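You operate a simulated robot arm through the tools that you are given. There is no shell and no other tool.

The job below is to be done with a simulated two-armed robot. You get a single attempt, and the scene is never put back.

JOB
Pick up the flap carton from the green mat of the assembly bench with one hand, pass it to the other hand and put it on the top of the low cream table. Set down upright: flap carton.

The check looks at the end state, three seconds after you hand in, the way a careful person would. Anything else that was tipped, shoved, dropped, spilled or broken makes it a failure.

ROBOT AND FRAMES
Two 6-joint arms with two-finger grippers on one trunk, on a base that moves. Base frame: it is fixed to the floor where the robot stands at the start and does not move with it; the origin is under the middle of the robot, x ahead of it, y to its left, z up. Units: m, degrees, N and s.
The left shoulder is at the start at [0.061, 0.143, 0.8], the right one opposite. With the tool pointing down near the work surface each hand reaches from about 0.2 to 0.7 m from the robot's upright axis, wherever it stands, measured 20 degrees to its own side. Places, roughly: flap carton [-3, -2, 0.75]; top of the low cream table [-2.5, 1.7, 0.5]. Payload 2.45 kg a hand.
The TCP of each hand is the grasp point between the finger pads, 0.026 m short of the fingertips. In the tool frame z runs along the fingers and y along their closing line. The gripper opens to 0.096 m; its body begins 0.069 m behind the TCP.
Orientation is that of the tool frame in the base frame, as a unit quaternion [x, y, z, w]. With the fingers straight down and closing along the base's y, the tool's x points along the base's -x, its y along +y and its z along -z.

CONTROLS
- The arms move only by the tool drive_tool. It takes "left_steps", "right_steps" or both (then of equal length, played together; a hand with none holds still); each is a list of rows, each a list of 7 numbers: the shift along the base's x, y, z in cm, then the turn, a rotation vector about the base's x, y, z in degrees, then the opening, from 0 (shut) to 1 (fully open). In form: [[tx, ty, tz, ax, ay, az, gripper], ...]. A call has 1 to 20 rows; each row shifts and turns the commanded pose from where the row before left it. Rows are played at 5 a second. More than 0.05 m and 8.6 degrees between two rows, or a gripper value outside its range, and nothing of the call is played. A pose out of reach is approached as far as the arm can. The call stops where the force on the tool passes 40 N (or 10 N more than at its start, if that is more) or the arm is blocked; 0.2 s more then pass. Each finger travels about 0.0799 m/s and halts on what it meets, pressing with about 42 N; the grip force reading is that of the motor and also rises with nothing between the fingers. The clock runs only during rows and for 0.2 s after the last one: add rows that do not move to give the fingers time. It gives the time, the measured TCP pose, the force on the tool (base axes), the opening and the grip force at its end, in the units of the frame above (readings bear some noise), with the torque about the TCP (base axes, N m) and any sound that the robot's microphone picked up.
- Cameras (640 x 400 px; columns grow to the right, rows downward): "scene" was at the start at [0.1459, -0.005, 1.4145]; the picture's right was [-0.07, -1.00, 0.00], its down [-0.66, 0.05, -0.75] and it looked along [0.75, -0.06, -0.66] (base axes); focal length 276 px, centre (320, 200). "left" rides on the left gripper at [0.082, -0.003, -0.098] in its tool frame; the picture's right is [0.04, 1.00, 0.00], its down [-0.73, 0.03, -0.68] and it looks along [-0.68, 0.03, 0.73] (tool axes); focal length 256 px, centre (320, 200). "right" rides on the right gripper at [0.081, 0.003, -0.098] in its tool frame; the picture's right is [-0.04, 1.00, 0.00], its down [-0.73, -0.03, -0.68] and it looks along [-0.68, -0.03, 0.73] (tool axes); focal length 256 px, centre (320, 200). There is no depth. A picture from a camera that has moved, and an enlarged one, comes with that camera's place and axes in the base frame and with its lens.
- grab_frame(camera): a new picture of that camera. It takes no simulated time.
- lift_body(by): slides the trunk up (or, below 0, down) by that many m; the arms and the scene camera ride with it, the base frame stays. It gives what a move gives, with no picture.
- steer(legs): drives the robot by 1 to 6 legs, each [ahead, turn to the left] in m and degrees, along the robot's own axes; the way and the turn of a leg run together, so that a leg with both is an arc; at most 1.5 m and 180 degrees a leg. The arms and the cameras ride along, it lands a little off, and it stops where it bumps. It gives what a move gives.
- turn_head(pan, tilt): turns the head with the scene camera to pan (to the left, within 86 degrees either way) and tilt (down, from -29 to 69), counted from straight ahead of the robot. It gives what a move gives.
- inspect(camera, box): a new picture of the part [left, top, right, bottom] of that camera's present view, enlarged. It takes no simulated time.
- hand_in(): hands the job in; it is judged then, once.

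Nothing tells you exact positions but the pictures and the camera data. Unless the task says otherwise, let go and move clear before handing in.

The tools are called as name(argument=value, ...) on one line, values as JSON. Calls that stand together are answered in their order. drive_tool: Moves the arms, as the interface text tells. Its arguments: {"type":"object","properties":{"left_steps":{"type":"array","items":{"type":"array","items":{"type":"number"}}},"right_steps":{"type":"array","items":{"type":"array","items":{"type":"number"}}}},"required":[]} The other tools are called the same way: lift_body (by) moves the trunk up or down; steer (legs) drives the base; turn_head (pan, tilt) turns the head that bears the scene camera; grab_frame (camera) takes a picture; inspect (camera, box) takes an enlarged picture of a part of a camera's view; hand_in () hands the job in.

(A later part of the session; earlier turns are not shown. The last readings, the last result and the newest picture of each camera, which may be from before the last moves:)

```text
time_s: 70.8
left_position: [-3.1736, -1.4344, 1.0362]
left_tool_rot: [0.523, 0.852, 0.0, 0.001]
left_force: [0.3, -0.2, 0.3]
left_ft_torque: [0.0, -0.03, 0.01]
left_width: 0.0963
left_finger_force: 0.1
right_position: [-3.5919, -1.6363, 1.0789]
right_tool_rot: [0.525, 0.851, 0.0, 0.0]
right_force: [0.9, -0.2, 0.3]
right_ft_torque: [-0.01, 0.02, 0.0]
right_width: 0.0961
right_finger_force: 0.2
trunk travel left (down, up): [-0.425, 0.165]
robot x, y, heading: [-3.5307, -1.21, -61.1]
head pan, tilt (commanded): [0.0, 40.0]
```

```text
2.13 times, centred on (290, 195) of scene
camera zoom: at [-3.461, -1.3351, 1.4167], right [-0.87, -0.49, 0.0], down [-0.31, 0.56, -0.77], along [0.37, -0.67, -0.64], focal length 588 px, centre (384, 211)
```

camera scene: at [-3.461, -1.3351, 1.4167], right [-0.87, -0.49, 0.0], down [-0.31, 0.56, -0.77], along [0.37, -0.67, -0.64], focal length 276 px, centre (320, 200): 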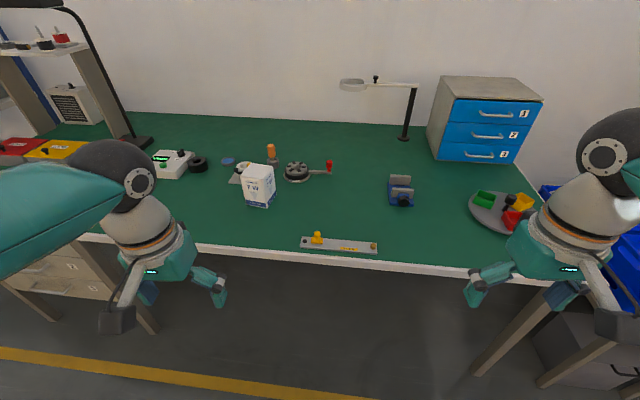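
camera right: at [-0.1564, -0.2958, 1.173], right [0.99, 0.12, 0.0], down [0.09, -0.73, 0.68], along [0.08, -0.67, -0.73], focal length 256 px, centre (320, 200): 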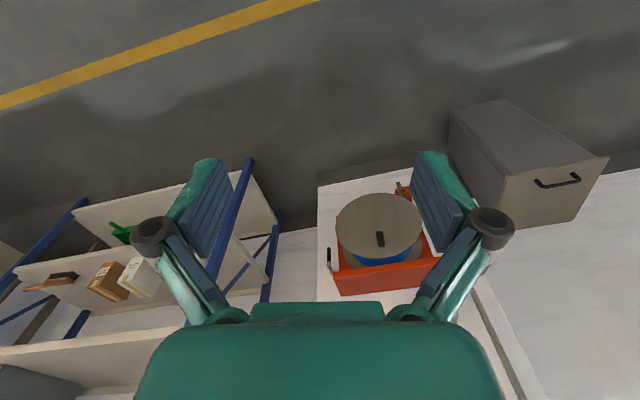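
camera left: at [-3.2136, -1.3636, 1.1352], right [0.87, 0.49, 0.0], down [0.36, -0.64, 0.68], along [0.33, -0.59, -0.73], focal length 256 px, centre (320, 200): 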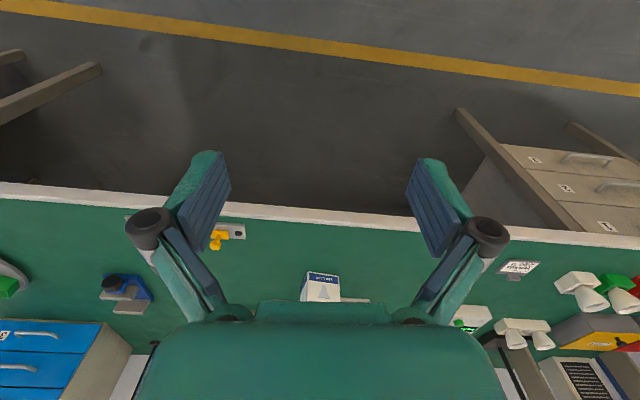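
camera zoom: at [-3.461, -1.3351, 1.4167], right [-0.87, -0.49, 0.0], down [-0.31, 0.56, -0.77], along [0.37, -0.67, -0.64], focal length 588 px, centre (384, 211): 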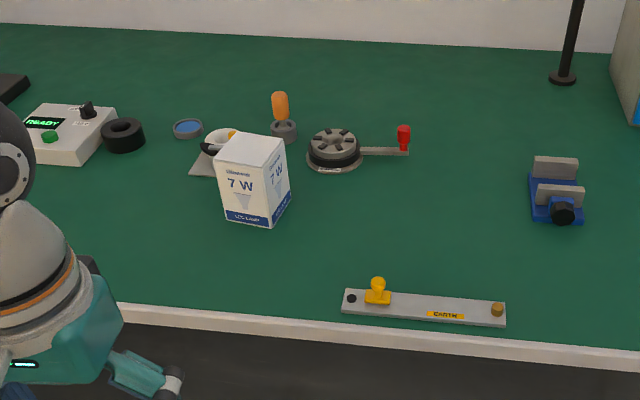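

The carton measures roughly 8.5 × 8 cm and 12 cm tall, standing at about (-2.88, -1.93) with its faces turned about 12.7°. Before picking, I want a better view of the cream table to choose the hand-over grips, so I'll drive back along the aisle and look.

steer(legs=[[0, 42], [0, 42], [1.2, 0]])

lift_body(by=0.16)

turn_head(pan=76, tilt=22)

grab_frame(camera="scene")

```text
time_s: 75.5
left_position: [-3.2587, -0.8754, 1.0369]
left_tool_rot: [-0.17, 0.985, -0.002, 0.0]
left_force: [-0.1, 0.3, 0.4]
left_ft_torque: [-0.03, -0.02, 0.0]
left_width: 0.0961
left_finger_force: 0.1
right_position: [-3.1125, -1.3173, 1.08]
right_tool_rot: [-0.17, 0.985, -0.001, 0.0]
right_force: [0.2, 1.0, 0.5]
right_ft_torque: [-0.02, 0.01, 0.01]
right_width: 0.0961
right_finger_force: 0.1
trunk travel left (down, up): [-0.425, 0.165]
robot x, y, heading: [-3.5155, -1.2446, 22.3]
head pan, tilt (commanded): [0.0, 40.0]
stopped in leg 2: the robot was blocked; the commanded pose is now the measured one
```

```text
time_s: 77.3
left_position: [-3.2589, -0.8785, 1.1967]
left_tool_rot: [-0.17, 0.985, 0.0, 0.0]
left_force: [-0.4, 0.5, -0.3]
left_ft_torque: [0.0, 0.0, 0.03]
left_width: 0.0958
left_finger_force: 0.1
right_position: [-3.1112, -1.3194, 1.2378]
right_tool_rot: [-0.17, 0.985, 0.0, 0.0]
right_force: [-0.4, 0.0, 0.4]
right_ft_torque: [0.01, 0.02, 0.02]
right_width: 0.096
right_finger_force: 0.0
trunk travel left (down, up): [-0.585, 0.005]
robot x, y, heading: [-3.5137, -1.2443, 22.1]
head pan, tilt (commanded): [0.0, 40.0]
```

```text
time_s: 78.8
left_position: [-3.2595, -0.8783, 1.1959]
left_tool_rot: [-0.17, 0.985, 0.0, 0.002]
left_force: [0.3, 0.4, -0.3]
left_ft_torque: [0.0, -0.01, -0.01]
left_width: 0.0959
left_finger_force: 0.1
right_position: [-3.1119, -1.3191, 1.2404]
right_tool_rot: [-0.17, 0.985, -0.001, 0.0]
right_force: [-0.4, 0.2, -0.8]
right_ft_torque: [0.02, 0.01, -0.03]
right_width: 0.0962
right_finger_force: 0.0
trunk travel left (down, up): [-0.585, 0.005]
robot x, y, heading: [-3.5151, -1.2472, 22.2]
head pan, tilt (commanded): [76.0, 22.0]
```

```text
taken
camera scene: at [-3.4696, -1.1307, 1.6049], right [0.99, 0.14, 0.0], down [0.05, -0.37, -0.93], along [-0.13, 0.92, -0.37], focal length 276 px, centre (320, 200)
```

scene: 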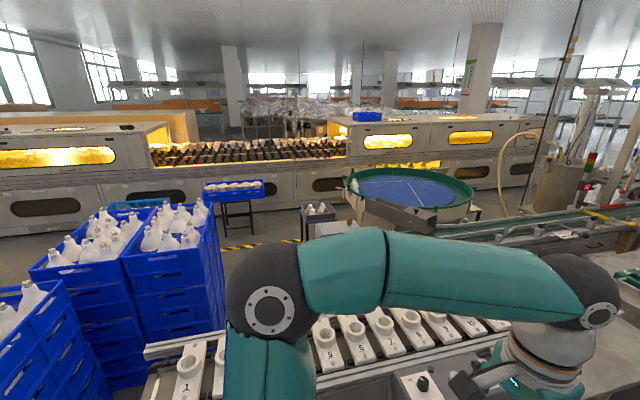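

I'm now aligned with the aisle, facing back, with the body raised. I'll drive 1.2 m and look toward the cream table again.

steer(legs=[[1.3, 0]])

turn_head(pan=76, tilt=22)

grab_frame(camera="scene")

turn_head(pan=40, tilt=25)

grab_frame(camera="scene")

```text
time_s: 85.4
left_position: [-2.0393, -0.4036, 1.196]
left_tool_rot: [-0.158, 0.987, 0.0, 0.001]
left_force: [-0.2, 0.2, 0.0]
left_ft_torque: [0.0, -0.02, 0.01]
left_width: 0.0961
left_finger_force: 0.1
right_position: [-1.9001, -0.8472, 1.2389]
right_tool_rot: [-0.159, 0.987, -0.001, 0.0]
right_force: [0.3, -0.3, 0.4]
right_ft_torque: [0.0, 0.0, 0.01]
right_width: 0.0959
right_finger_force: 0.0
trunk travel left (down, up): [-0.585, 0.005]
robot x, y, heading: [-2.3039, -0.7673, 20.8]
head pan, tilt (commanded): [76.0, 22.0]
```

```text
time_s: 86.0
left_position: [-2.038, -0.4029, 1.1972]
left_tool_rot: [-0.16, 0.987, 0.0, 0.002]
left_force: [0.9, 0.5, -0.6]
left_ft_torque: [0.02, 0.03, -0.03]
left_width: 0.0959
left_finger_force: 0.0
right_position: [-1.9013, -0.8471, 1.2394]
right_tool_rot: [-0.159, 0.987, 0.0, 0.0]
right_force: [-0.1, -0.8, 0.1]
right_ft_torque: [-0.01, 0.0, -0.03]
right_width: 0.0958
right_finger_force: 0.0
trunk travel left (down, up): [-0.585, 0.005]
robot x, y, heading: [-2.2998, -0.7643, 20.9]
head pan, tilt (commanded): [76.0, 22.0]
```

```text
taken
camera scene: at [-2.2553, -0.6504, 1.6049], right [0.99, 0.12, 0.0], down [0.05, -0.37, -0.93], along [-0.11, 0.92, -0.37], focal length 276 px, centre (320, 200)
```

scene: 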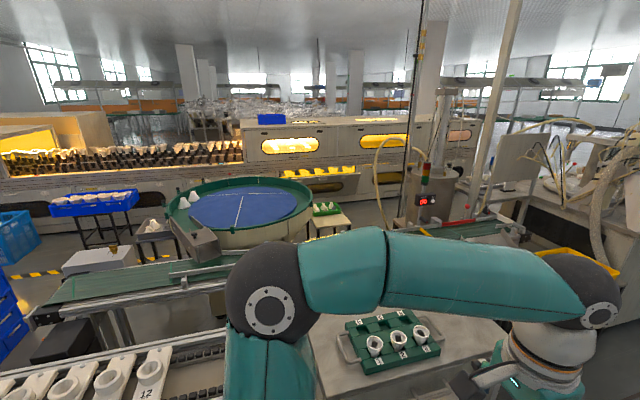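

```text
time_s: 87.1
left_position: [-2.0392, -0.4017, 1.1978]
left_tool_rot: [-0.159, 0.987, 0.0, 0.001]
left_force: [0.2, 0.6, 1.2]
left_ft_torque: [0.0, 0.01, -0.03]
left_width: 0.096
left_finger_force: 0.1
right_position: [-1.9012, -0.8468, 1.2407]
right_tool_rot: [-0.159, 0.987, 0.0, 0.001]
right_force: [1.1, 0.2, -0.2]
right_ft_torque: [0.01, 0.01, 0.0]
right_width: 0.0961
right_finger_force: 0.1
trunk travel left (down, up): [-0.585, 0.005]
robot x, y, heading: [-2.2994, -0.7663, 21.1]
head pan, tilt (commanded): [40.0, 25.0]
```

```text
taken
camera scene: at [-2.1994, -0.6619, 1.6001], right [0.88, -0.48, 0.0], down [-0.2, -0.37, -0.91], along [0.44, 0.79, -0.42], focal length 276 px, centre (320, 200)
```

scene: 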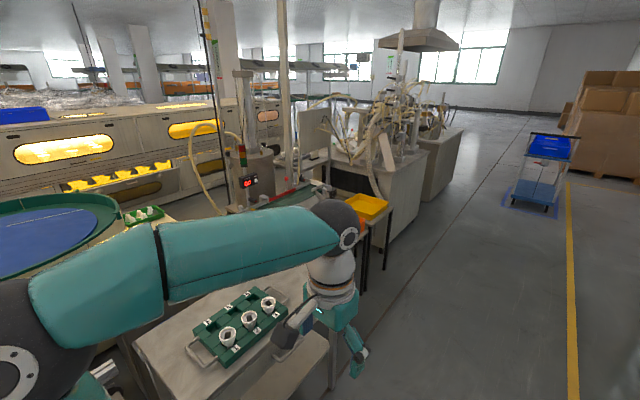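

The low cream table with the green lamp tray is visible behind the conveyor, between the round turntable and the tank. I'll lower nothing yet, just zoom in there.

turn_head(pan=76, tilt=22)

inspect(camera="scene", box=[260, 150, 420, 250])

inspect(camera="scene", box=[0, 150, 320, 350])

inspect(camera="scene", box=[380, 130, 640, 300])

```text
time_s: 88.1
left_position: [-2.0393, -0.403, 1.1975]
left_tool_rot: [-0.159, 0.987, 0.0, 0.002]
left_force: [0.1, 0.2, -0.4]
left_ft_torque: [0.01, -0.05, 0.03]
left_width: 0.096
left_finger_force: 0.0
right_position: [-1.9, -0.8473, 1.24]
right_tool_rot: [-0.159, 0.987, 0.0, 0.0]
right_force: [0.3, -0.5, 0.0]
right_ft_torque: [0.01, -0.01, 0.0]
right_width: 0.0961
right_finger_force: 0.0
trunk travel left (down, up): [-0.585, 0.005]
robot x, y, heading: [-2.3061, -0.7663, 20.7]
head pan, tilt (commanded): [76.0, 22.0]
```

```text
4.00 times, centred on (340, 200) of scene
camera zoom: at [-2.2553, -0.6504, 1.6049], right [0.99, 0.12, 0.0], down [0.05, -0.37, -0.93], along [-0.11, 0.92, -0.37], focal length 1103 px, centre (240, 200)
```

zoom: 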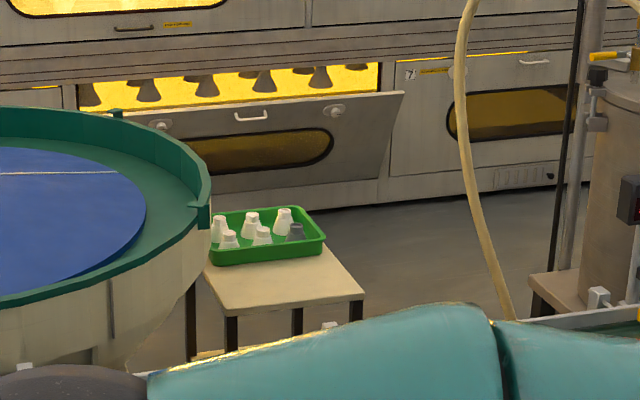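

```text
2.00 times, centred on (160, 250) of scene
camera zoom: at [-2.2553, -0.6504, 1.6049], right [0.99, 0.12, 0.0], down [0.05, -0.37, -0.93], along [-0.11, 0.92, -0.37], focal length 552 px, centre (640, 100)
```

zoom: 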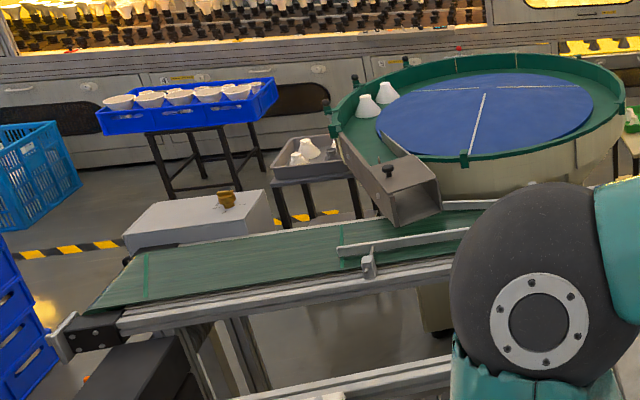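

```text
2.35 times, centred on (510, 215) of scene
camera zoom: at [-2.2553, -0.6504, 1.6049], right [0.99, 0.12, 0.0], down [0.05, -0.37, -0.93], along [-0.11, 0.92, -0.37], focal length 649 px, centre (-127, 165)
```

zoom: 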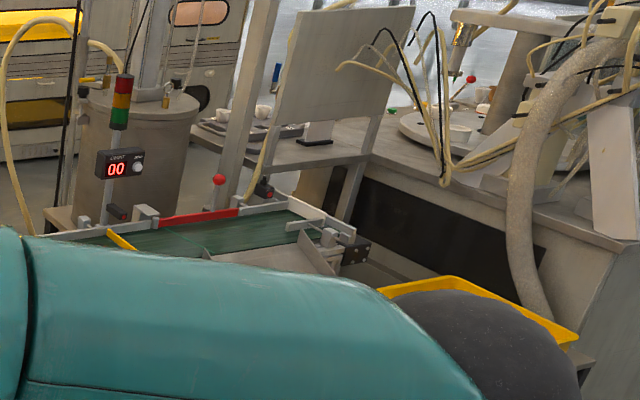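

The table's free area is its front strip (centre about (-2.4, 1.58)), and the only clear approach looks to be from the walkway behind it. My plan: pick the carton with the right hand tilted in from the right (low grip on front/back faces), pass it to the left hand gripping from above, and place with the left hand. I'll back up along the aisle to the pick stance.

steer(legs=[[-0.66, 0]])

steer(legs=[[0, -50]])

steer(legs=[[0, -48]])

turn_head(pan=0, tilt=42)

grab_frame(camera="scene")

```text
time_s: 91.8
left_position: [-2.6643, -0.6437, 1.1984]
left_tool_rot: [-0.153, 0.988, 0.001, 0.002]
left_force: [-0.7, 0.4, 0.2]
left_ft_torque: [-0.03, -0.01, -0.02]
left_width: 0.0961
left_finger_force: 0.1
right_position: [-2.5326, -1.0907, 1.241]
right_tool_rot: [-0.152, 0.988, 0.001, 0.001]
right_force: [0.0, -0.7, 0.2]
right_ft_torque: [-0.01, 0.0, 0.01]
right_width: 0.0959
right_finger_force: 0.0
trunk travel left (down, up): [-0.585, 0.005]
robot x, y, heading: [-2.932, -1.0048, 20.4]
head pan, tilt (commanded): [76.0, 22.0]
```

```text
time_s: 94.7
left_position: [-2.4842, -0.9669, 1.1979]
left_tool_rot: [0.269, 0.963, 0.0, 0.002]
left_force: [0.8, 0.1, -0.7]
left_ft_torque: [-0.02, 0.02, -0.03]
left_width: 0.0961
left_finger_force: 0.1
right_position: [-2.7328, -1.3605, 1.2395]
right_tool_rot: [0.269, 0.963, 0.0, 0.0]
right_force: [-0.4, 0.9, 0.5]
right_ft_torque: [-0.01, -0.01, -0.01]
right_width: 0.0959
right_finger_force: 0.2
trunk travel left (down, up): [-0.585, 0.005]
robot x, y, heading: [-2.9197, -0.9817, -28.3]
head pan, tilt (commanded): [76.0, 22.0]
```

```text
time_s: 97.6
left_position: [-2.6164, -1.2905, 1.1985]
left_tool_rot: [0.635, 0.772, -0.001, 0.001]
left_force: [0.6, 0.5, 0.3]
left_ft_torque: [0.02, -0.02, 0.0]
left_width: 0.0959
left_finger_force: 0.1
right_position: [-3.0743, -1.3727, 1.2405]
right_tool_rot: [0.635, 0.772, 0.0, 0.0]
right_force: [0.1, 0.0, -0.1]
right_ft_torque: [0.0, 0.02, 0.01]
right_width: 0.0963
right_finger_force: 0.0
trunk travel left (down, up): [-0.585, 0.005]
robot x, y, heading: [-2.895, -0.971, -75.7]
head pan, tilt (commanded): [76.0, 22.0]
```

```text
time_s: 99.0
left_position: [-2.6162, -1.291, 1.1993]
left_tool_rot: [0.635, 0.773, -0.001, 0.002]
left_force: [-0.1, -0.3, 0.5]
left_ft_torque: [0.01, 0.03, 0.01]
left_width: 0.0964
left_finger_force: 0.1
right_position: [-3.0736, -1.3725, 1.2415]
right_tool_rot: [0.636, 0.772, 0.0, 0.0]
right_force: [-0.1, -0.6, 0.3]
right_ft_torque: [0.01, 0.01, 0.03]
right_width: 0.0959
right_finger_force: 0.0
trunk travel left (down, up): [-0.585, 0.005]
robot x, y, heading: [-2.8997, -0.9748, -76.2]
head pan, tilt (commanded): [0.0, 42.0]
```

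```text
taken
camera scene: at [-2.8591, -1.1119, 1.5738], right [-0.97, -0.25, 0.0], down [-0.16, 0.65, -0.74], along [0.18, -0.72, -0.67], focal length 276 px, centre (320, 200)
```

scene: 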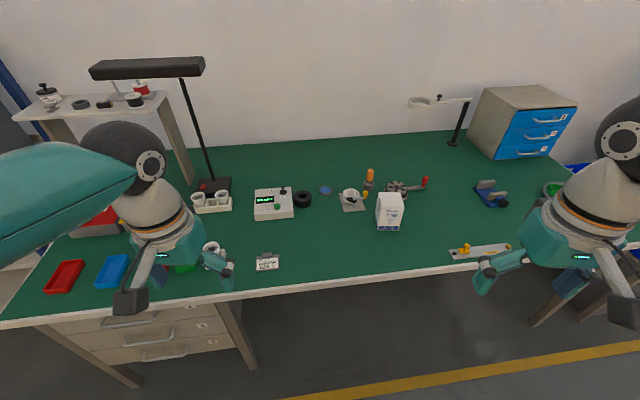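

I'm facing the bench at heading -76°, with the carton ahead and slightly right. I'll zoom in for a precise measurement.

inspect(camera="scene", box=[330, 160, 450, 240])

```text
5.00 times, centred on (390, 200) of scene
camera zoom: at [-2.8591, -1.1119, 1.5738], right [-0.97, -0.25, 0.0], down [-0.16, 0.65, -0.74], along [0.18, -0.72, -0.67], focal length 1379 px, centre (-30, 200)
```

zoom: 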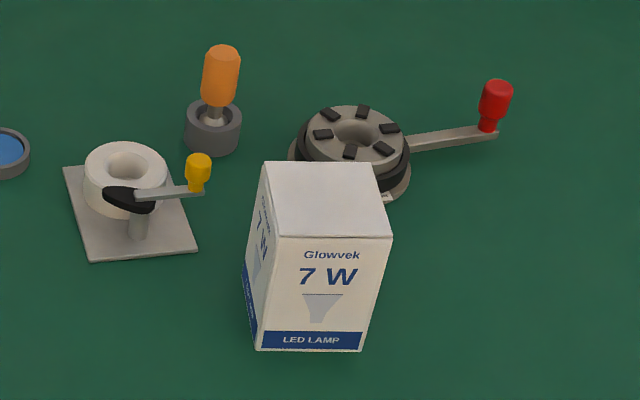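

Triangulating both views puts the bench top at z≈0.80 and the carton centre at about (-2.925, -1.882), size ≈ 7.8 × 7.5 × 11.8 cm, yaw about 14° (square to my present heading of -76°). I'll drive forward 0.27 m, then turn the right gripper into a 45° tilt with its closing line pointing fore-aft.

steer(legs=[[0.27, 0]])

drive_tool(right_steps=[[0, 0, 0, 0, 0, 8, 1], [0, 0, 0, 0, 0, 8, 1], [0, 0, 0, 0, 0, 8, 1], [0, 0, 0, 0, 0, 8, 1], [0, 0, 0, 0, 0, 8, 1], [0, 0, 0, 0, 0, 8, 1], [0, 0, 0, 0, 0, 8, 1], [0, 0, 0, 0, 0, 8, 1], [0, 0, 0, 0, 0, 8, 1], [0, 0, 0, 0, 0, 8, 1], [0, 0, 0, 0, 0, 8, 1], [0, 0, 0, 0, 0, 2, 1], [0, 0, 0, 0, 0, 0, 1]])

grab_frame(camera="scene")

```text
time_s: 101.0
left_position: [-2.5505, -1.5526, 1.1998]
left_tool_rot: [0.635, 0.772, 0.0, 0.0]
left_force: [0.4, -0.1, 0.0]
left_ft_torque: [0.04, 0.0, 0.02]
left_width: 0.0962
left_finger_force: 0.0
right_position: [-3.0072, -1.6346, 1.2409]
right_tool_rot: [0.635, 0.773, 0.0, 0.0]
right_force: [1.0, -0.7, -0.6]
right_ft_torque: [0.02, -0.04, 0.0]
right_width: 0.0961
right_finger_force: 0.0
trunk travel left (down, up): [-0.585, 0.005]
robot x, y, heading: [-2.8297, -1.2318, -75.7]
head pan, tilt (commanded): [0.0, 42.0]
```

```text
time_s: 103.8
left_position: [-2.5505, -1.5515, 1.1997]
left_tool_rot: [0.635, 0.772, -0.002, 0.001]
left_force: [0.0, 0.1, 0.6]
left_ft_torque: [-0.05, -0.01, -0.01]
left_width: 0.0961
left_finger_force: 0.0
right_position: [-3.0091, -1.6326, 1.2409]
right_tool_rot: [-0.098, 0.995, 0.001, 0.0]
right_force: [-0.1, -0.4, -0.4]
right_ft_torque: [-0.03, 0.01, -0.01]
right_width: 0.0959
right_finger_force: 0.1
trunk travel left (down, up): [-0.585, 0.005]
robot x, y, heading: [-2.8274, -1.2353, -75.7]
head pan, tilt (commanded): [0.0, 42.0]
```

```text
taken
camera scene: at [-2.7929, -1.3727, 1.5738], right [-0.97, -0.24, 0.0], down [-0.16, 0.65, -0.74], along [0.18, -0.72, -0.67], focal length 276 px, centre (320, 200)
```

scene: 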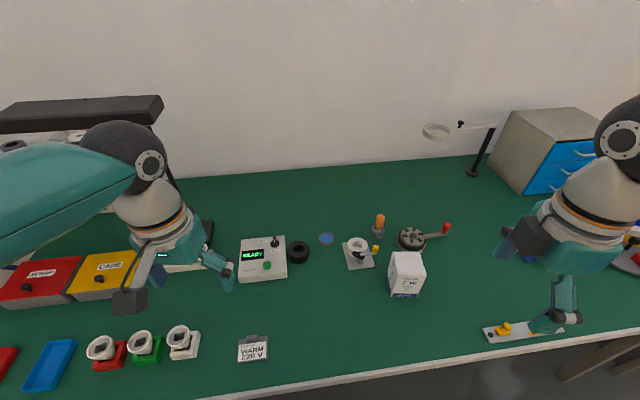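

The gripper turned as asked. I want to check that the reported hand pose agrees with the scene camera before relying on it, so I'll zoom in on the right gripper and the carton.

inspect(camera="scene", box=[460, 180, 640, 360])

inspect(camera="scene", box=[340, 210, 460, 310])

inspect(camera="scene", box=[90, 200, 270, 320])

grab_frame(camera="right")

```text
2.22 times, centred on (550, 270) of scene
camera zoom: at [-2.7929, -1.3727, 1.5738], right [-0.97, -0.24, 0.0], down [-0.16, 0.65, -0.74], along [0.18, -0.72, -0.67], focal length 613 px, centre (-191, 44)
```

zoom: 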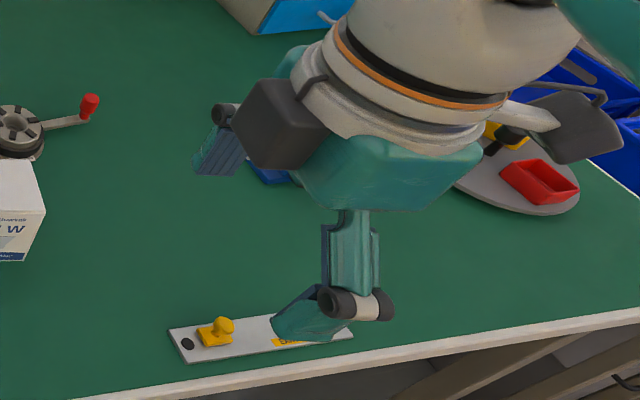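

```text
4.00 times, centred on (400, 260) of scene
camera zoom: at [-2.7929, -1.3727, 1.5738], right [-0.97, -0.24, 0.0], down [-0.16, 0.65, -0.74], along [0.18, -0.72, -0.67], focal length 1103 px, centre (0, -40)
```

zoom: 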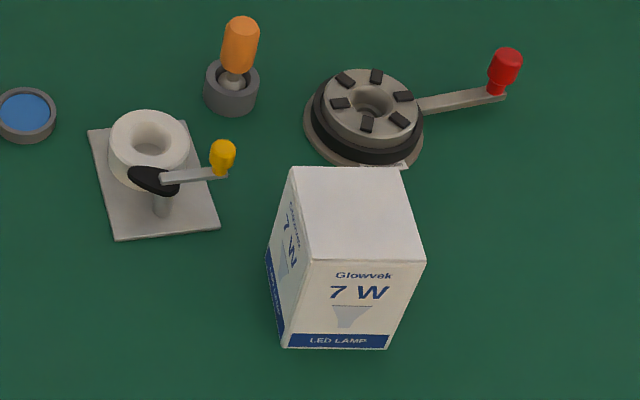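

```text
3.33 times, centred on (180, 260) of scene
camera zoom: at [-2.7929, -1.3727, 1.5738], right [-0.97, -0.24, 0.0], down [-0.16, 0.65, -0.74], along [0.18, -0.72, -0.67], focal length 919 px, centre (787, 0)
```

zoom: 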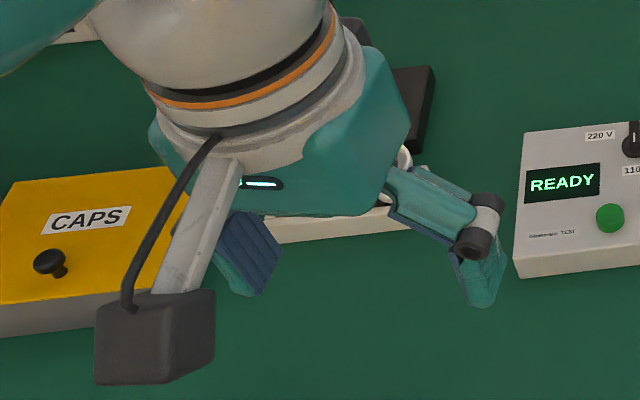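

```text
taken
camera right: at [-3.0879, -1.645, 1.3394], right [-0.15, 0.99, 0.0], down [0.72, 0.11, 0.68], along [0.67, 0.1, -0.73], focal length 256 px, centre (320, 200)
```

right: 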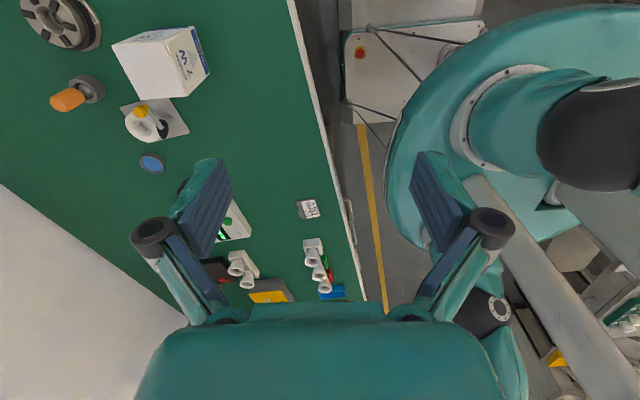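

The reported hand pose agrees with the picture. I notice possibly two dark boxes on the right gripper; I'll zoom in more to know what sticks out from it.

inspect(camera="scene", box=[500, 160, 640, 260])

inspect(camera="scene", box=[110, 180, 250, 300])

```text
4.00 times, centred on (570, 210) of scene
camera zoom: at [-2.7929, -1.3727, 1.5738], right [-0.97, -0.24, 0.0], down [-0.16, 0.65, -0.74], along [0.18, -0.72, -0.67], focal length 1103 px, centre (-680, 160)
```

zoom: 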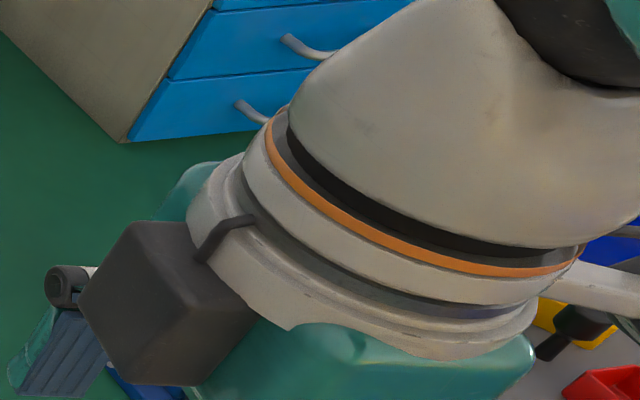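

```text
3.33 times, centred on (180, 240) of scene
camera zoom: at [-2.7929, -1.3727, 1.5738], right [-0.97, -0.24, 0.0], down [-0.16, 0.65, -0.74], along [0.18, -0.72, -0.67], focal length 919 px, centre (787, 67)
```

zoom: 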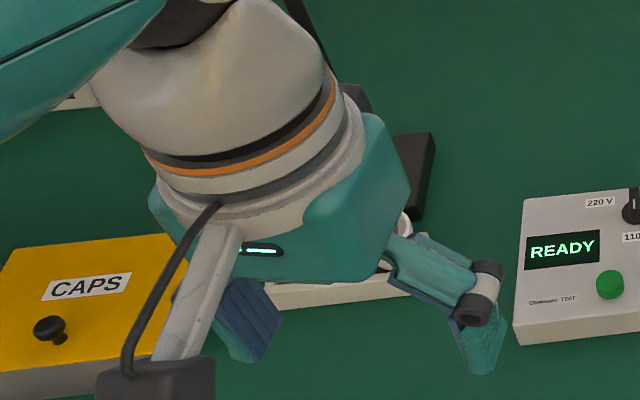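

The gripper also carries a box on its far side, so I'll give the two grips plenty of relative angle. To bring the carton within easy reach of the right hand's tilted approach, I'll shift the robot about 0.23 m to its right with a three-leg manoeuvre.

steer(legs=[[-0.35, 40]])

steer(legs=[[0, -40]])

steer(legs=[[0, -40]])

steer(legs=[[0.35, 40]])

grab_frame(camera="scene")

```text
time_s: 106.3
left_position: [-2.606, -1.0107, 1.1998]
left_tool_rot: [0.332, 0.943, -0.002, 0.002]
left_force: [-0.1, 0.9, 0.5]
left_ft_torque: [0.0, -0.03, -0.02]
left_width: 0.096
left_finger_force: 0.0
right_position: [-2.9029, -1.3688, 1.2421]
right_tool_rot: [-0.432, 0.902, -0.001, 0.0]
right_force: [-0.2, -0.1, -0.8]
right_ft_torque: [0.01, -0.04, 0.03]
right_width: 0.096
right_finger_force: 0.0
trunk travel left (down, up): [-0.585, 0.005]
robot x, y, heading: [-3.0219, -0.9499, -35.7]
head pan, tilt (commanded): [0.0, 42.0]
```

```text
time_s: 108.8
left_position: [-2.7454, -1.2648, 1.2002]
left_tool_rot: [0.636, 0.772, -0.002, 0.001]
left_force: [0.8, 0.5, 0.7]
left_ft_torque: [-0.01, 0.04, -0.02]
left_width: 0.0959
left_finger_force: 0.0
right_position: [-3.2035, -1.3445, 1.2413]
right_tool_rot: [-0.096, 0.995, 0.0, 0.0]
right_force: [1.0, -0.1, 0.3]
right_ft_torque: [0.0, -0.01, 0.01]
right_width: 0.096
right_finger_force: 0.1
trunk travel left (down, up): [-0.585, 0.005]
robot x, y, heading: [-3.0025, -0.9374, -75.4]
head pan, tilt (commanded): [0.0, 42.0]
```

```text
time_s: 111.2
left_position: [-3.0103, -1.3551, 1.2012]
left_tool_rot: [0.86, 0.51, -0.002, 0.0]
left_force: [0.2, 0.7, 0.6]
left_ft_torque: [0.0, 0.02, 0.03]
left_width: 0.0962
left_finger_force: 0.1
right_position: [-3.4156, -1.1257, 1.2432]
right_tool_rot: [0.247, 0.969, 0.0, 0.001]
right_force: [0.1, 0.3, -0.6]
right_ft_torque: [0.02, -0.01, 0.01]
right_width: 0.0958
right_finger_force: 0.1
trunk travel left (down, up): [-0.585, 0.005]
robot x, y, heading: [-2.9809, -0.9489, -115.2]
head pan, tilt (commanded): [0.0, 42.0]
```

```text
time_s: 113.7
left_position: [-2.7739, -1.6236, 1.2007]
left_tool_rot: [0.633, 0.775, -0.001, 0.0]
left_force: [0.3, 0.4, -1.0]
left_ft_torque: [0.02, 0.01, 0.01]
left_width: 0.0958
left_finger_force: 0.1
right_position: [-3.2304, -1.7078, 1.2441]
right_tool_rot: [-0.1, 0.995, 0.0, 0.001]
right_force: [0.2, -0.1, -0.1]
right_ft_torque: [0.05, 0.03, 0.02]
right_width: 0.0961
right_finger_force: 0.1
trunk travel left (down, up): [-0.585, 0.005]
robot x, y, heading: [-3.0324, -1.3034, -75.4]
head pan, tilt (commanded): [0.0, 42.0]
```

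```text
taken
camera scene: at [-2.9923, -1.4402, 1.5737], right [-0.97, -0.25, 0.0], down [-0.17, 0.65, -0.74], along [0.19, -0.72, -0.67], focal length 276 px, centre (320, 200)
```

scene: 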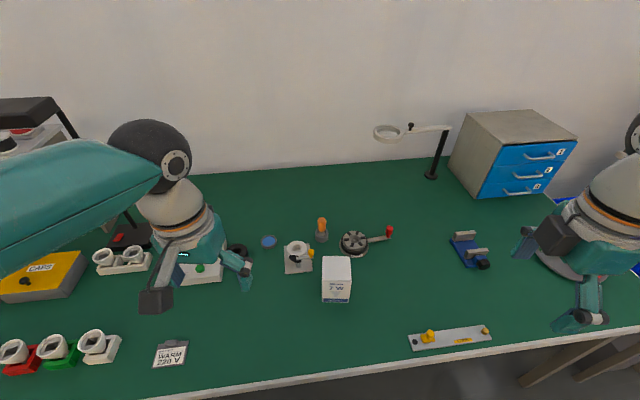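

The carton is now nearly straight ahead. I'll re-measure it from here.

inspect(camera="scene", box=[276, 225, 396, 315])

```text
4.44 times, centred on (336, 270) of scene
camera zoom: at [-2.9923, -1.4402, 1.5737], right [-0.97, -0.25, 0.0], down [-0.17, 0.65, -0.74], along [0.19, -0.72, -0.67], focal length 1226 px, centre (249, -111)
```

zoom: 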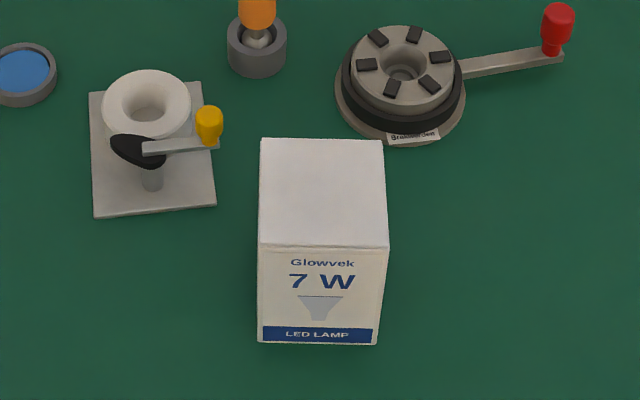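

The measurements agree: carton centre (-2.925, -1.883), 7.8 cm square, z from 0.798 to 0.917, yaw 13.8°. Now I tilt the right gripper by 45° where it is.

drive_tool(right_steps=[[0, 0, 0, 0, 0, 2.3, 1], [0, 0, 0, 1.789, -7.283, 0, 1], [0, 0, 0, 1.789, -7.283, 0, 1], [0, 0, 0, 1.789, -7.283, 0, 1], [0, 0, 0, 1.789, -7.283, 0, 1], [0, 0, 0, 1.789, -7.283, 0, 1], [0, 0, 0, 1.789, -7.283, 0, 1], [0, 0, 0, 0, 0, 0, 1], [0, 0, 0, 0, 0, 0, 1]])

grab_frame(camera="scene")

```text
time_s: 115.7
left_position: [-2.7752, -1.6243, 1.2008]
left_tool_rot: [0.632, 0.775, -0.001, 0.0]
left_force: [0.0, -0.6, 0.9]
left_ft_torque: [0.0, 0.0, 0.01]
left_width: 0.096
left_finger_force: 0.1
right_position: [-3.2315, -1.7073, 1.2437]
right_tool_rot: [-0.111, 0.917, 0.046, 0.381]
right_force: [0.5, 1.1, 0.4]
right_ft_torque: [0.01, 0.01, 0.0]
right_width: 0.0958
right_finger_force: 0.0
trunk travel left (down, up): [-0.585, 0.005]
robot x, y, heading: [-3.0275, -1.3054, -75.4]
head pan, tilt (commanded): [0.0, 42.0]
```

```text
taken
camera scene: at [-2.994, -1.4395, 1.5738], right [-0.97, -0.25, 0.0], down [-0.17, 0.65, -0.74], along [0.19, -0.72, -0.67], focal length 276 px, centre (320, 200)
```

scene: 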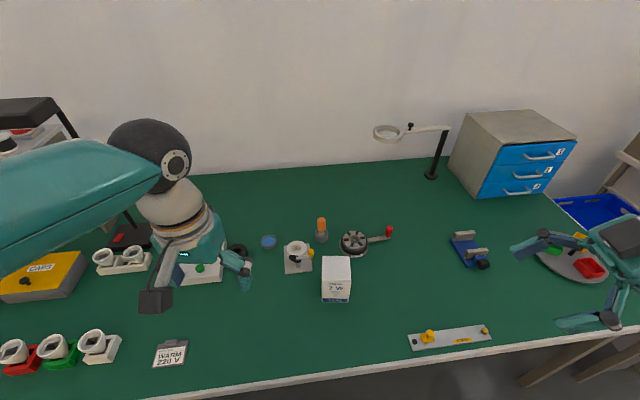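

The tilt is right. Now I move the right hand to a pre-grasp point along the tilted approach line.

drive_tool(right_steps=[[1.717, -3.164, -3.184, 0, 0, 0, 1], [1.717, -3.164, -3.184, 0, 0, 0, 1], [1.717, -3.164, -3.184, 0, 0, 0, 1], [1.717, -3.164, -3.184, 0, 0, 0, 1], [1.717, -3.164, -3.184, 0, 0, 0, 1], [1.717, -3.164, -3.184, 0, 0, 0, 1], [1.717, -3.164, -3.184, 0, 0, 0, 1], [0, 0, 0, 0, 0, 0, 1], [0, 0, 0, 0, 0, 0, 1]])

grab_frame(camera="scene")

grab_frame(camera="right")

```text
time_s: 117.7
left_position: [-2.7752, -1.6236, 1.2007]
left_tool_rot: [0.632, 0.775, -0.002, 0.001]
left_force: [-0.2, -0.4, 0.0]
left_ft_torque: [0.03, -0.03, -0.05]
left_width: 0.0965
left_finger_force: 0.1
right_position: [-3.1091, -1.9263, 1.0219]
right_tool_rot: [-0.11, 0.917, 0.047, 0.38]
right_force: [-0.2, -0.1, 0.1]
right_ft_torque: [0.05, 0.02, -0.01]
right_width: 0.096
right_finger_force: 0.1
trunk travel left (down, up): [-0.585, 0.005]
robot x, y, heading: [-3.0345, -1.3042, -75.2]
head pan, tilt (commanded): [0.0, 42.0]
```

```text
taken
camera scene: at [-2.9934, -1.4406, 1.5737], right [-0.97, -0.25, 0.0], down [-0.17, 0.65, -0.74], along [0.19, -0.72, -0.67], focal length 276 px, centre (320, 200)
```

scene: 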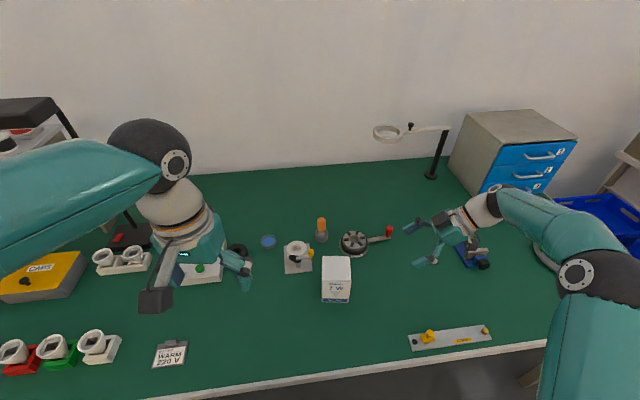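

```text
taken
camera right: at [-3.234, -1.9522, 1.0325], right [-0.21, 0.98, 0.03], down [0.04, -0.02, 1.0], along [0.98, 0.21, -0.04], focal length 256 px, centre (320, 200)
```

right: 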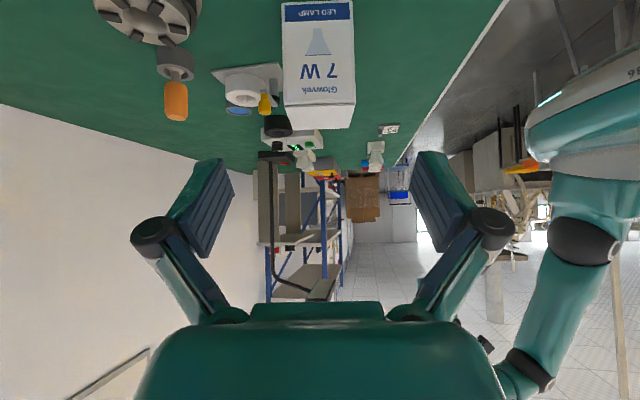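

The right camera shows the carton centred between the fingers. I'll advance half way down the approach line and check.

drive_tool(right_steps=[[2.825, 0.662, -2.965, 0, 0, 0, 1], [2.825, 0.662, -2.965, 0, 0, 0, 1], [2.825, 0.662, -2.965, 0, 0, 0, 1], [0, 0, 0, 0, 0, 0, 1], [0, 0, 0, 0, 0, 0, 1]])

inspect(camera="scene", box=[270, 190, 510, 340])

grab_frame(camera="right")

```text
time_s: 118.9
left_position: [-2.7749, -1.6227, 1.2005]
left_tool_rot: [0.633, 0.775, -0.001, 0.0]
left_force: [-0.1, -0.1, -0.9]
left_ft_torque: [-0.01, 0.01, 0.04]
left_width: 0.0958
left_finger_force: 0.0
right_position: [-3.024, -1.9072, 0.9304]
right_tool_rot: [-0.111, 0.917, 0.046, 0.38]
right_force: [-0.1, -1.2, 0.3]
right_ft_torque: [-0.02, 0.02, -0.02]
right_width: 0.096
right_finger_force: 0.0
trunk travel left (down, up): [-0.585, 0.005]
robot x, y, heading: [-3.0272, -1.3021, -75.2]
head pan, tilt (commanded): [0.0, 42.0]
```

```text
2.67 times, centred on (390, 265) of scene
camera zoom: at [-2.9933, -1.4399, 1.5737], right [-0.97, -0.25, 0.0], down [-0.17, 0.65, -0.74], along [0.19, -0.72, -0.67], focal length 735 px, centre (133, 27)
```

zoom: 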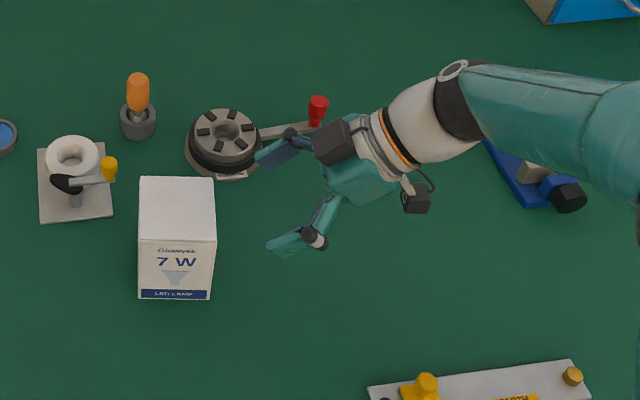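

```text
taken
camera right: at [-3.1473, -1.9348, 0.9425], right [-0.21, 0.98, 0.03], down [0.04, -0.02, 1.0], along [0.98, 0.21, -0.04], focal length 256 px, centre (320, 200)
```

right: 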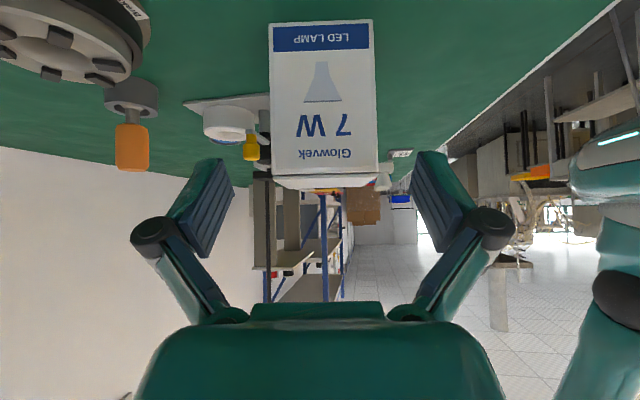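

The gripper is well aligned with the carton and clear of the dial. I'll complete the approach to the grasp point without closing yet.

drive_tool(right_steps=[[2.11, 0.515, -2.16, 0, 0, 0, 1], [2.11, 0.515, -2.16, 0, 0, 0, 1], [2.11, 0.515, -2.16, 0, 0, 0, 1], [2.11, 0.515, -2.16, 0, 0, 0, 1], [0, 0, 0, 0, 0, 0, 1], [0, 0, 0, 0, 0, 0, 1]])

inspect(camera="scene", box=[270, 190, 430, 330])

grab_frame(camera="right")

```text
time_s: 120.3
left_position: [-2.7742, -1.6224, 1.2007]
left_tool_rot: [0.632, 0.775, -0.002, 0.0]
left_force: [0.4, 0.1, 0.2]
left_ft_torque: [0.01, 0.0, 0.0]
left_width: 0.0959
left_finger_force: 0.1
right_position: [-2.9399, -1.8897, 0.846]
right_tool_rot: [-0.11, 0.917, 0.045, 0.38]
right_force: [-0.3, 0.7, 0.5]
right_ft_torque: [0.05, 0.02, -0.03]
right_width: 0.0962
right_finger_force: 0.0
trunk travel left (down, up): [-0.585, 0.005]
robot x, y, heading: [-3.0316, -1.304, -75.0]
head pan, tilt (commanded): [0.0, 42.0]
```

```text
2.86 times, centred on (350, 260) of scene
camera zoom: at [-2.9935, -1.4399, 1.5737], right [-0.97, -0.25, 0.0], down [-0.17, 0.65, -0.74], along [0.19, -0.72, -0.67], focal length 788 px, centre (234, 29)
```

zoom: 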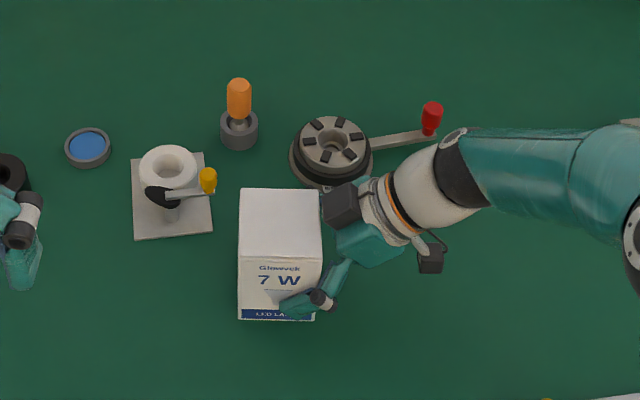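

```text
taken
camera right: at [-3.0635, -1.9164, 0.8576], right [-0.21, 0.98, 0.03], down [0.04, -0.02, 1.0], along [0.98, 0.21, -0.04], focal length 256 px, centre (320, 200)
```

right: 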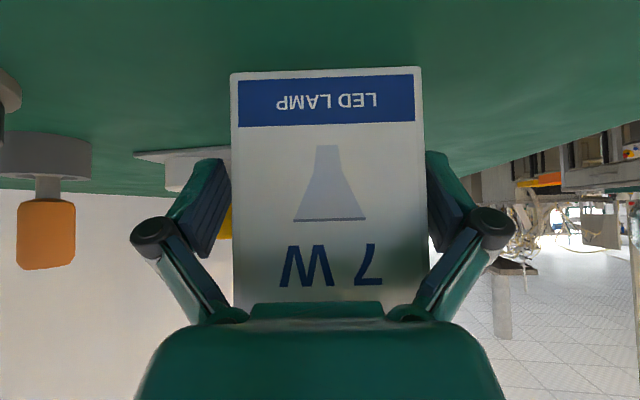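

The carton sits cleanly between the fingers with no contact force. Now I close the right gripper.

drive_tool(right_steps=[[0, 0, 0, 0, 0, 0, 0.7], [0, 0, 0, 0, 0, 0, 0.5], [0, 0, 0, 0, 0, 0, 0.3], [0, 0, 0, 0, 0, 0, 0], [0, 0, 0, 0, 0, 0, 0], [0, 0, 0, 0, 0, 0, 0]])

grab_frame(camera="right")

```text
time_s: 121.7
left_position: [-2.7757, -1.6232, 1.2013]
left_tool_rot: [0.632, 0.775, -0.002, 0.001]
left_force: [-0.2, 0.8, -0.5]
left_ft_torque: [0.01, -0.02, -0.01]
left_width: 0.0959
left_finger_force: 0.1
right_position: [-2.9394, -1.8896, 0.848]
right_tool_rot: [-0.111, 0.917, 0.046, 0.38]
right_force: [-1.0, -0.8, 4.4]
right_ft_torque: [0.13, -0.24, -0.01]
right_width: 0.0786
right_finger_force: 41.6
trunk travel left (down, up): [-0.585, 0.005]
robot x, y, heading: [-3.0337, -1.3003, -75.5]
head pan, tilt (commanded): [0.0, 42.0]
```

```text
taken
camera right: at [-3.0638, -1.9163, 0.8583], right [-0.21, 0.98, 0.03], down [0.04, -0.02, 1.0], along [0.98, 0.21, -0.04], focal length 256 px, centre (320, 200)
```

right: 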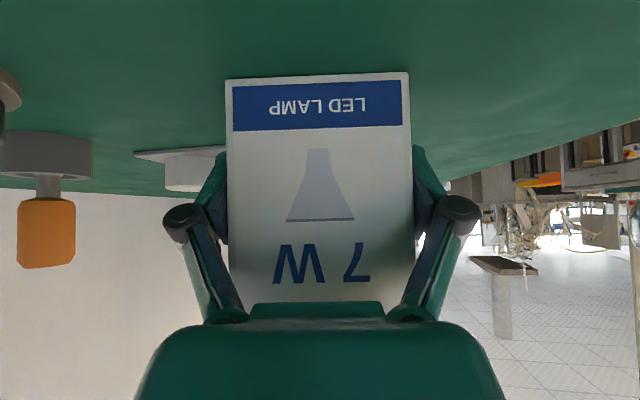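

The grip holds at a width of 78.6 mm with 42 N. I'll lift straight up, gently first.

drive_tool(right_steps=[[0, 0, 1, 0, 0, 0, 0], [0, 0, 2, 0, 0, 0, 0], [0, 0, 3, 0, 0, 0, 0], [0, 0, 4, 0, 0, 0, 0], [0, 0, 4, 0, 0, 0, 0], [0, 0, 4, 0, 0, 0, 0], [0, 0, 2, 0, 0, 0, 0], [0, 0, 0, 0, 0, 0, 0], [0, 0, 0, 0, 0, 0, 0]])

grab_frame(camera="scene")

grab_frame(camera="right")

```text
time_s: 123.7
left_position: [-2.7748, -1.6225, 1.202]
left_tool_rot: [0.632, 0.775, -0.001, 0.0]
left_force: [0.1, -1.0, 0.2]
left_ft_torque: [0.0, -0.01, 0.0]
left_width: 0.096
left_finger_force: 0.1
right_position: [-2.9451, -1.8883, 1.047]
right_tool_rot: [-0.111, 0.917, 0.046, 0.379]
right_force: [0.2, 0.1, -0.2]
right_ft_torque: [-0.04, 0.02, -0.01]
right_width: 0.0787
right_finger_force: 42.5
trunk travel left (down, up): [-0.585, 0.005]
robot x, y, heading: [-3.0304, -1.299, -75.2]
head pan, tilt (commanded): [0.0, 42.0]
```

```text
taken
camera scene: at [-2.9936, -1.4396, 1.5738], right [-0.97, -0.25, 0.0], down [-0.17, 0.65, -0.74], along [0.19, -0.72, -0.67], focal length 276 px, centre (320, 200)
```

scene: 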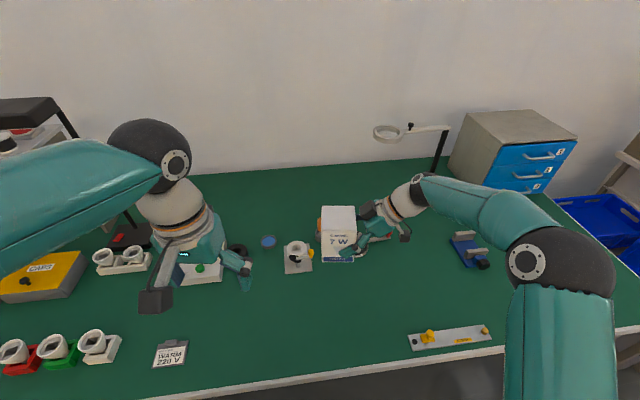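

```text
taken
camera right: at [-3.0686, -1.9154, 1.0579], right [-0.21, 0.98, 0.03], down [0.04, -0.02, 1.0], along [0.98, 0.21, -0.04], focal length 256 px, centre (320, 200)
```

right: 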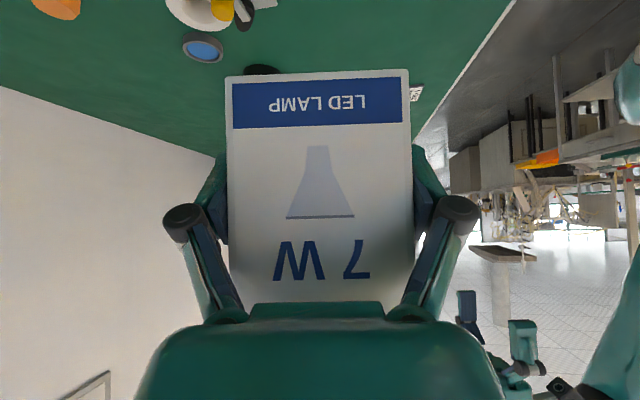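

The carton is lifted and steady in the right hand. I'll bring it in front of my chest and back away from the bench before the hand-over.

drive_tool(right_steps=[[0.33, 3.7, 0, 0, 0, 0, 0], [0.33, 3.7, 0, 0, 0, 0, 0], [0.33, 3.7, 0, 0, 0, 0, 0], [0.33, 3.7, 0, 0, 0, 0, 0], [0, 0, 0, 0, 0, 0, 0]])

steer(legs=[[-0.28, 0]])

grab_frame(camera="scene")

```text
time_s: 124.9
left_position: [-2.7751, -1.6239, 1.2011]
left_tool_rot: [0.632, 0.775, 0.0, 0.001]
left_force: [0.2, 0.3, 0.3]
left_ft_torque: [0.02, 0.02, -0.01]
left_width: 0.0962
left_finger_force: 0.1
right_position: [-2.9294, -1.7393, 1.0461]
right_tool_rot: [-0.11, 0.917, 0.046, 0.38]
right_force: [1.0, 0.3, 0.2]
right_ft_torque: [0.04, -0.02, -0.01]
right_width: 0.0787
right_finger_force: 41.8
trunk travel left (down, up): [-0.585, 0.005]
robot x, y, heading: [-3.0308, -1.2988, -75.2]
head pan, tilt (commanded): [0.0, 42.0]
```

```text
time_s: 126.9
left_position: [-2.8446, -1.3596, 1.2012]
left_tool_rot: [0.631, 0.776, -0.002, 0.001]
left_force: [0.4, 0.9, 0.1]
left_ft_torque: [-0.01, 0.01, 0.02]
left_width: 0.0959
left_finger_force: 0.1
right_position: [-2.9984, -1.4765, 1.0482]
right_tool_rot: [-0.111, 0.917, 0.045, 0.38]
right_force: [-0.1, 1.3, -0.5]
right_ft_torque: [0.01, 0.01, -0.02]
right_width: 0.0787
right_finger_force: 42.2
trunk travel left (down, up): [-0.585, 0.005]
robot x, y, heading: [-3.0998, -1.0382, -75.3]
head pan, tilt (commanded): [0.0, 42.0]
```

```text
taken
camera scene: at [-3.0627, -1.1766, 1.574], right [-0.97, -0.26, 0.0], down [-0.17, 0.65, -0.74], along [0.19, -0.72, -0.67], focal length 276 px, centre (320, 200)
```

scene: 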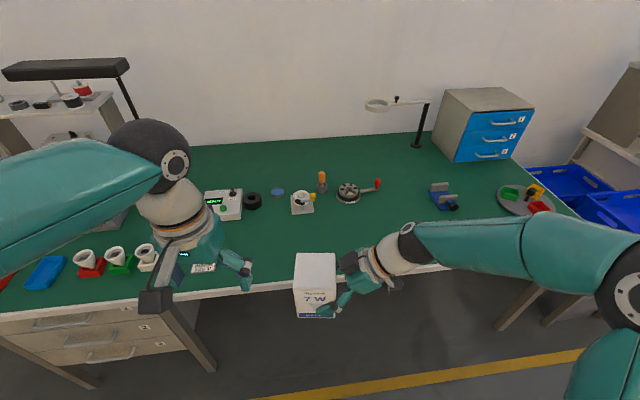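

All bench items are undisturbed. Now I turn the left gripper: closing line fore-aft and a 30° tilt so that it comes in from upper left.

drive_tool(left_steps=[[3.9, 0.95, 2.5, 0, 0, 0, 1], [3.9, 0.95, 2.5, 0, 0, 0, 1], [0, 0, 0, 0, 0, -8, 1], [0, 0, 0, 0, 0, -8, 1], [0, 0, 0, 0, 0, -8, 1], [0, 0, 0, 0, 0, -8, 1], [0, 0, 0, 0, 0, -8, 1], [0, 0, 0, 0, 0, -8, 1], [0, 0, 0, 0, 0, -8, 1], [0, 0, 0, 0, 0, -8, 1], [0, 0, 0, 0, 0, -8, 1], [0, 0, 0, 0, 0, -8, 1], [0, 0, 0, 0, 0, -8, 1], [0, 0, 0, -1.789, 7.283, 0, 1], [0, 0, 0, -1.789, 7.283, 0, 1], [0, 0, 0, -1.789, 7.283, 0, 1], [0, 0, 0, -1.789, 7.283, 0, 1], [0, 0, 0, 0, 0, 0, 1]])

grab_frame(camera="scene")

grab_frame(camera="left")

```text
time_s: 130.7
left_position: [-2.7652, -1.3422, 1.2513]
left_tool_rot: [0.958, 0.115, -0.26, 0.031]
left_force: [-0.4, -0.6, -0.5]
left_ft_torque: [0.0, 0.02, 0.0]
left_width: 0.0961
left_finger_force: 0.1
right_position: [-2.9988, -1.4776, 1.0477]
right_tool_rot: [-0.111, 0.917, 0.046, 0.381]
right_force: [0.4, -0.2, 0.0]
right_ft_torque: [-0.03, 0.0, 0.0]
right_width: 0.0787
right_finger_force: 41.4
trunk travel left (down, up): [-0.585, 0.005]
robot x, y, heading: [-3.1032, -1.0379, -75.4]
head pan, tilt (commanded): [0.0, 42.0]
```

```text
taken
camera scene: at [-3.0625, -1.1781, 1.5738], right [-0.97, -0.26, 0.0], down [-0.17, 0.65, -0.74], along [0.19, -0.72, -0.67], focal length 276 px, centre (320, 200)
```

scene: 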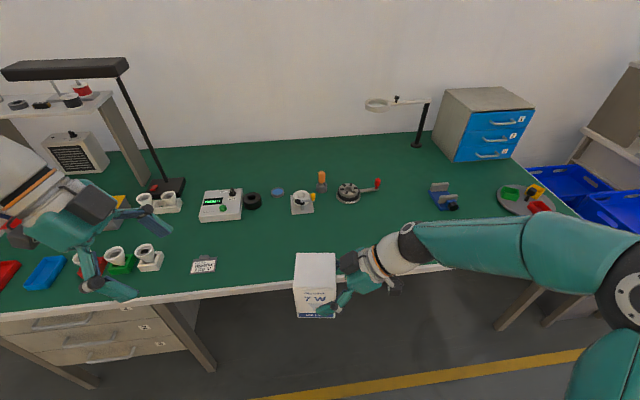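

```text
taken
camera left: at [-2.65, -1.3112, 1.2967], right [0.27, -0.96, -0.02], down [-0.28, -0.1, 0.96], along [-0.92, -0.25, -0.29], focal length 256 px, centre (320, 200)
```

left: 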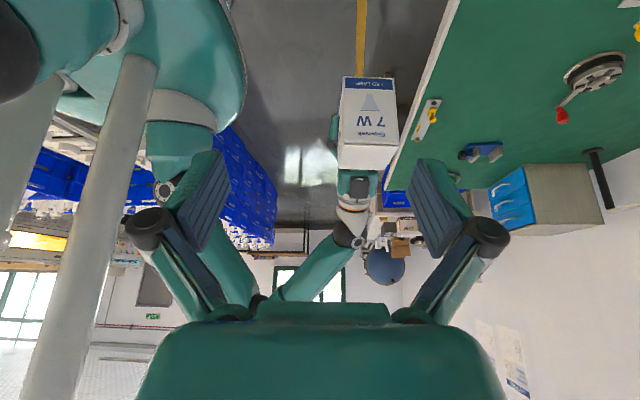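

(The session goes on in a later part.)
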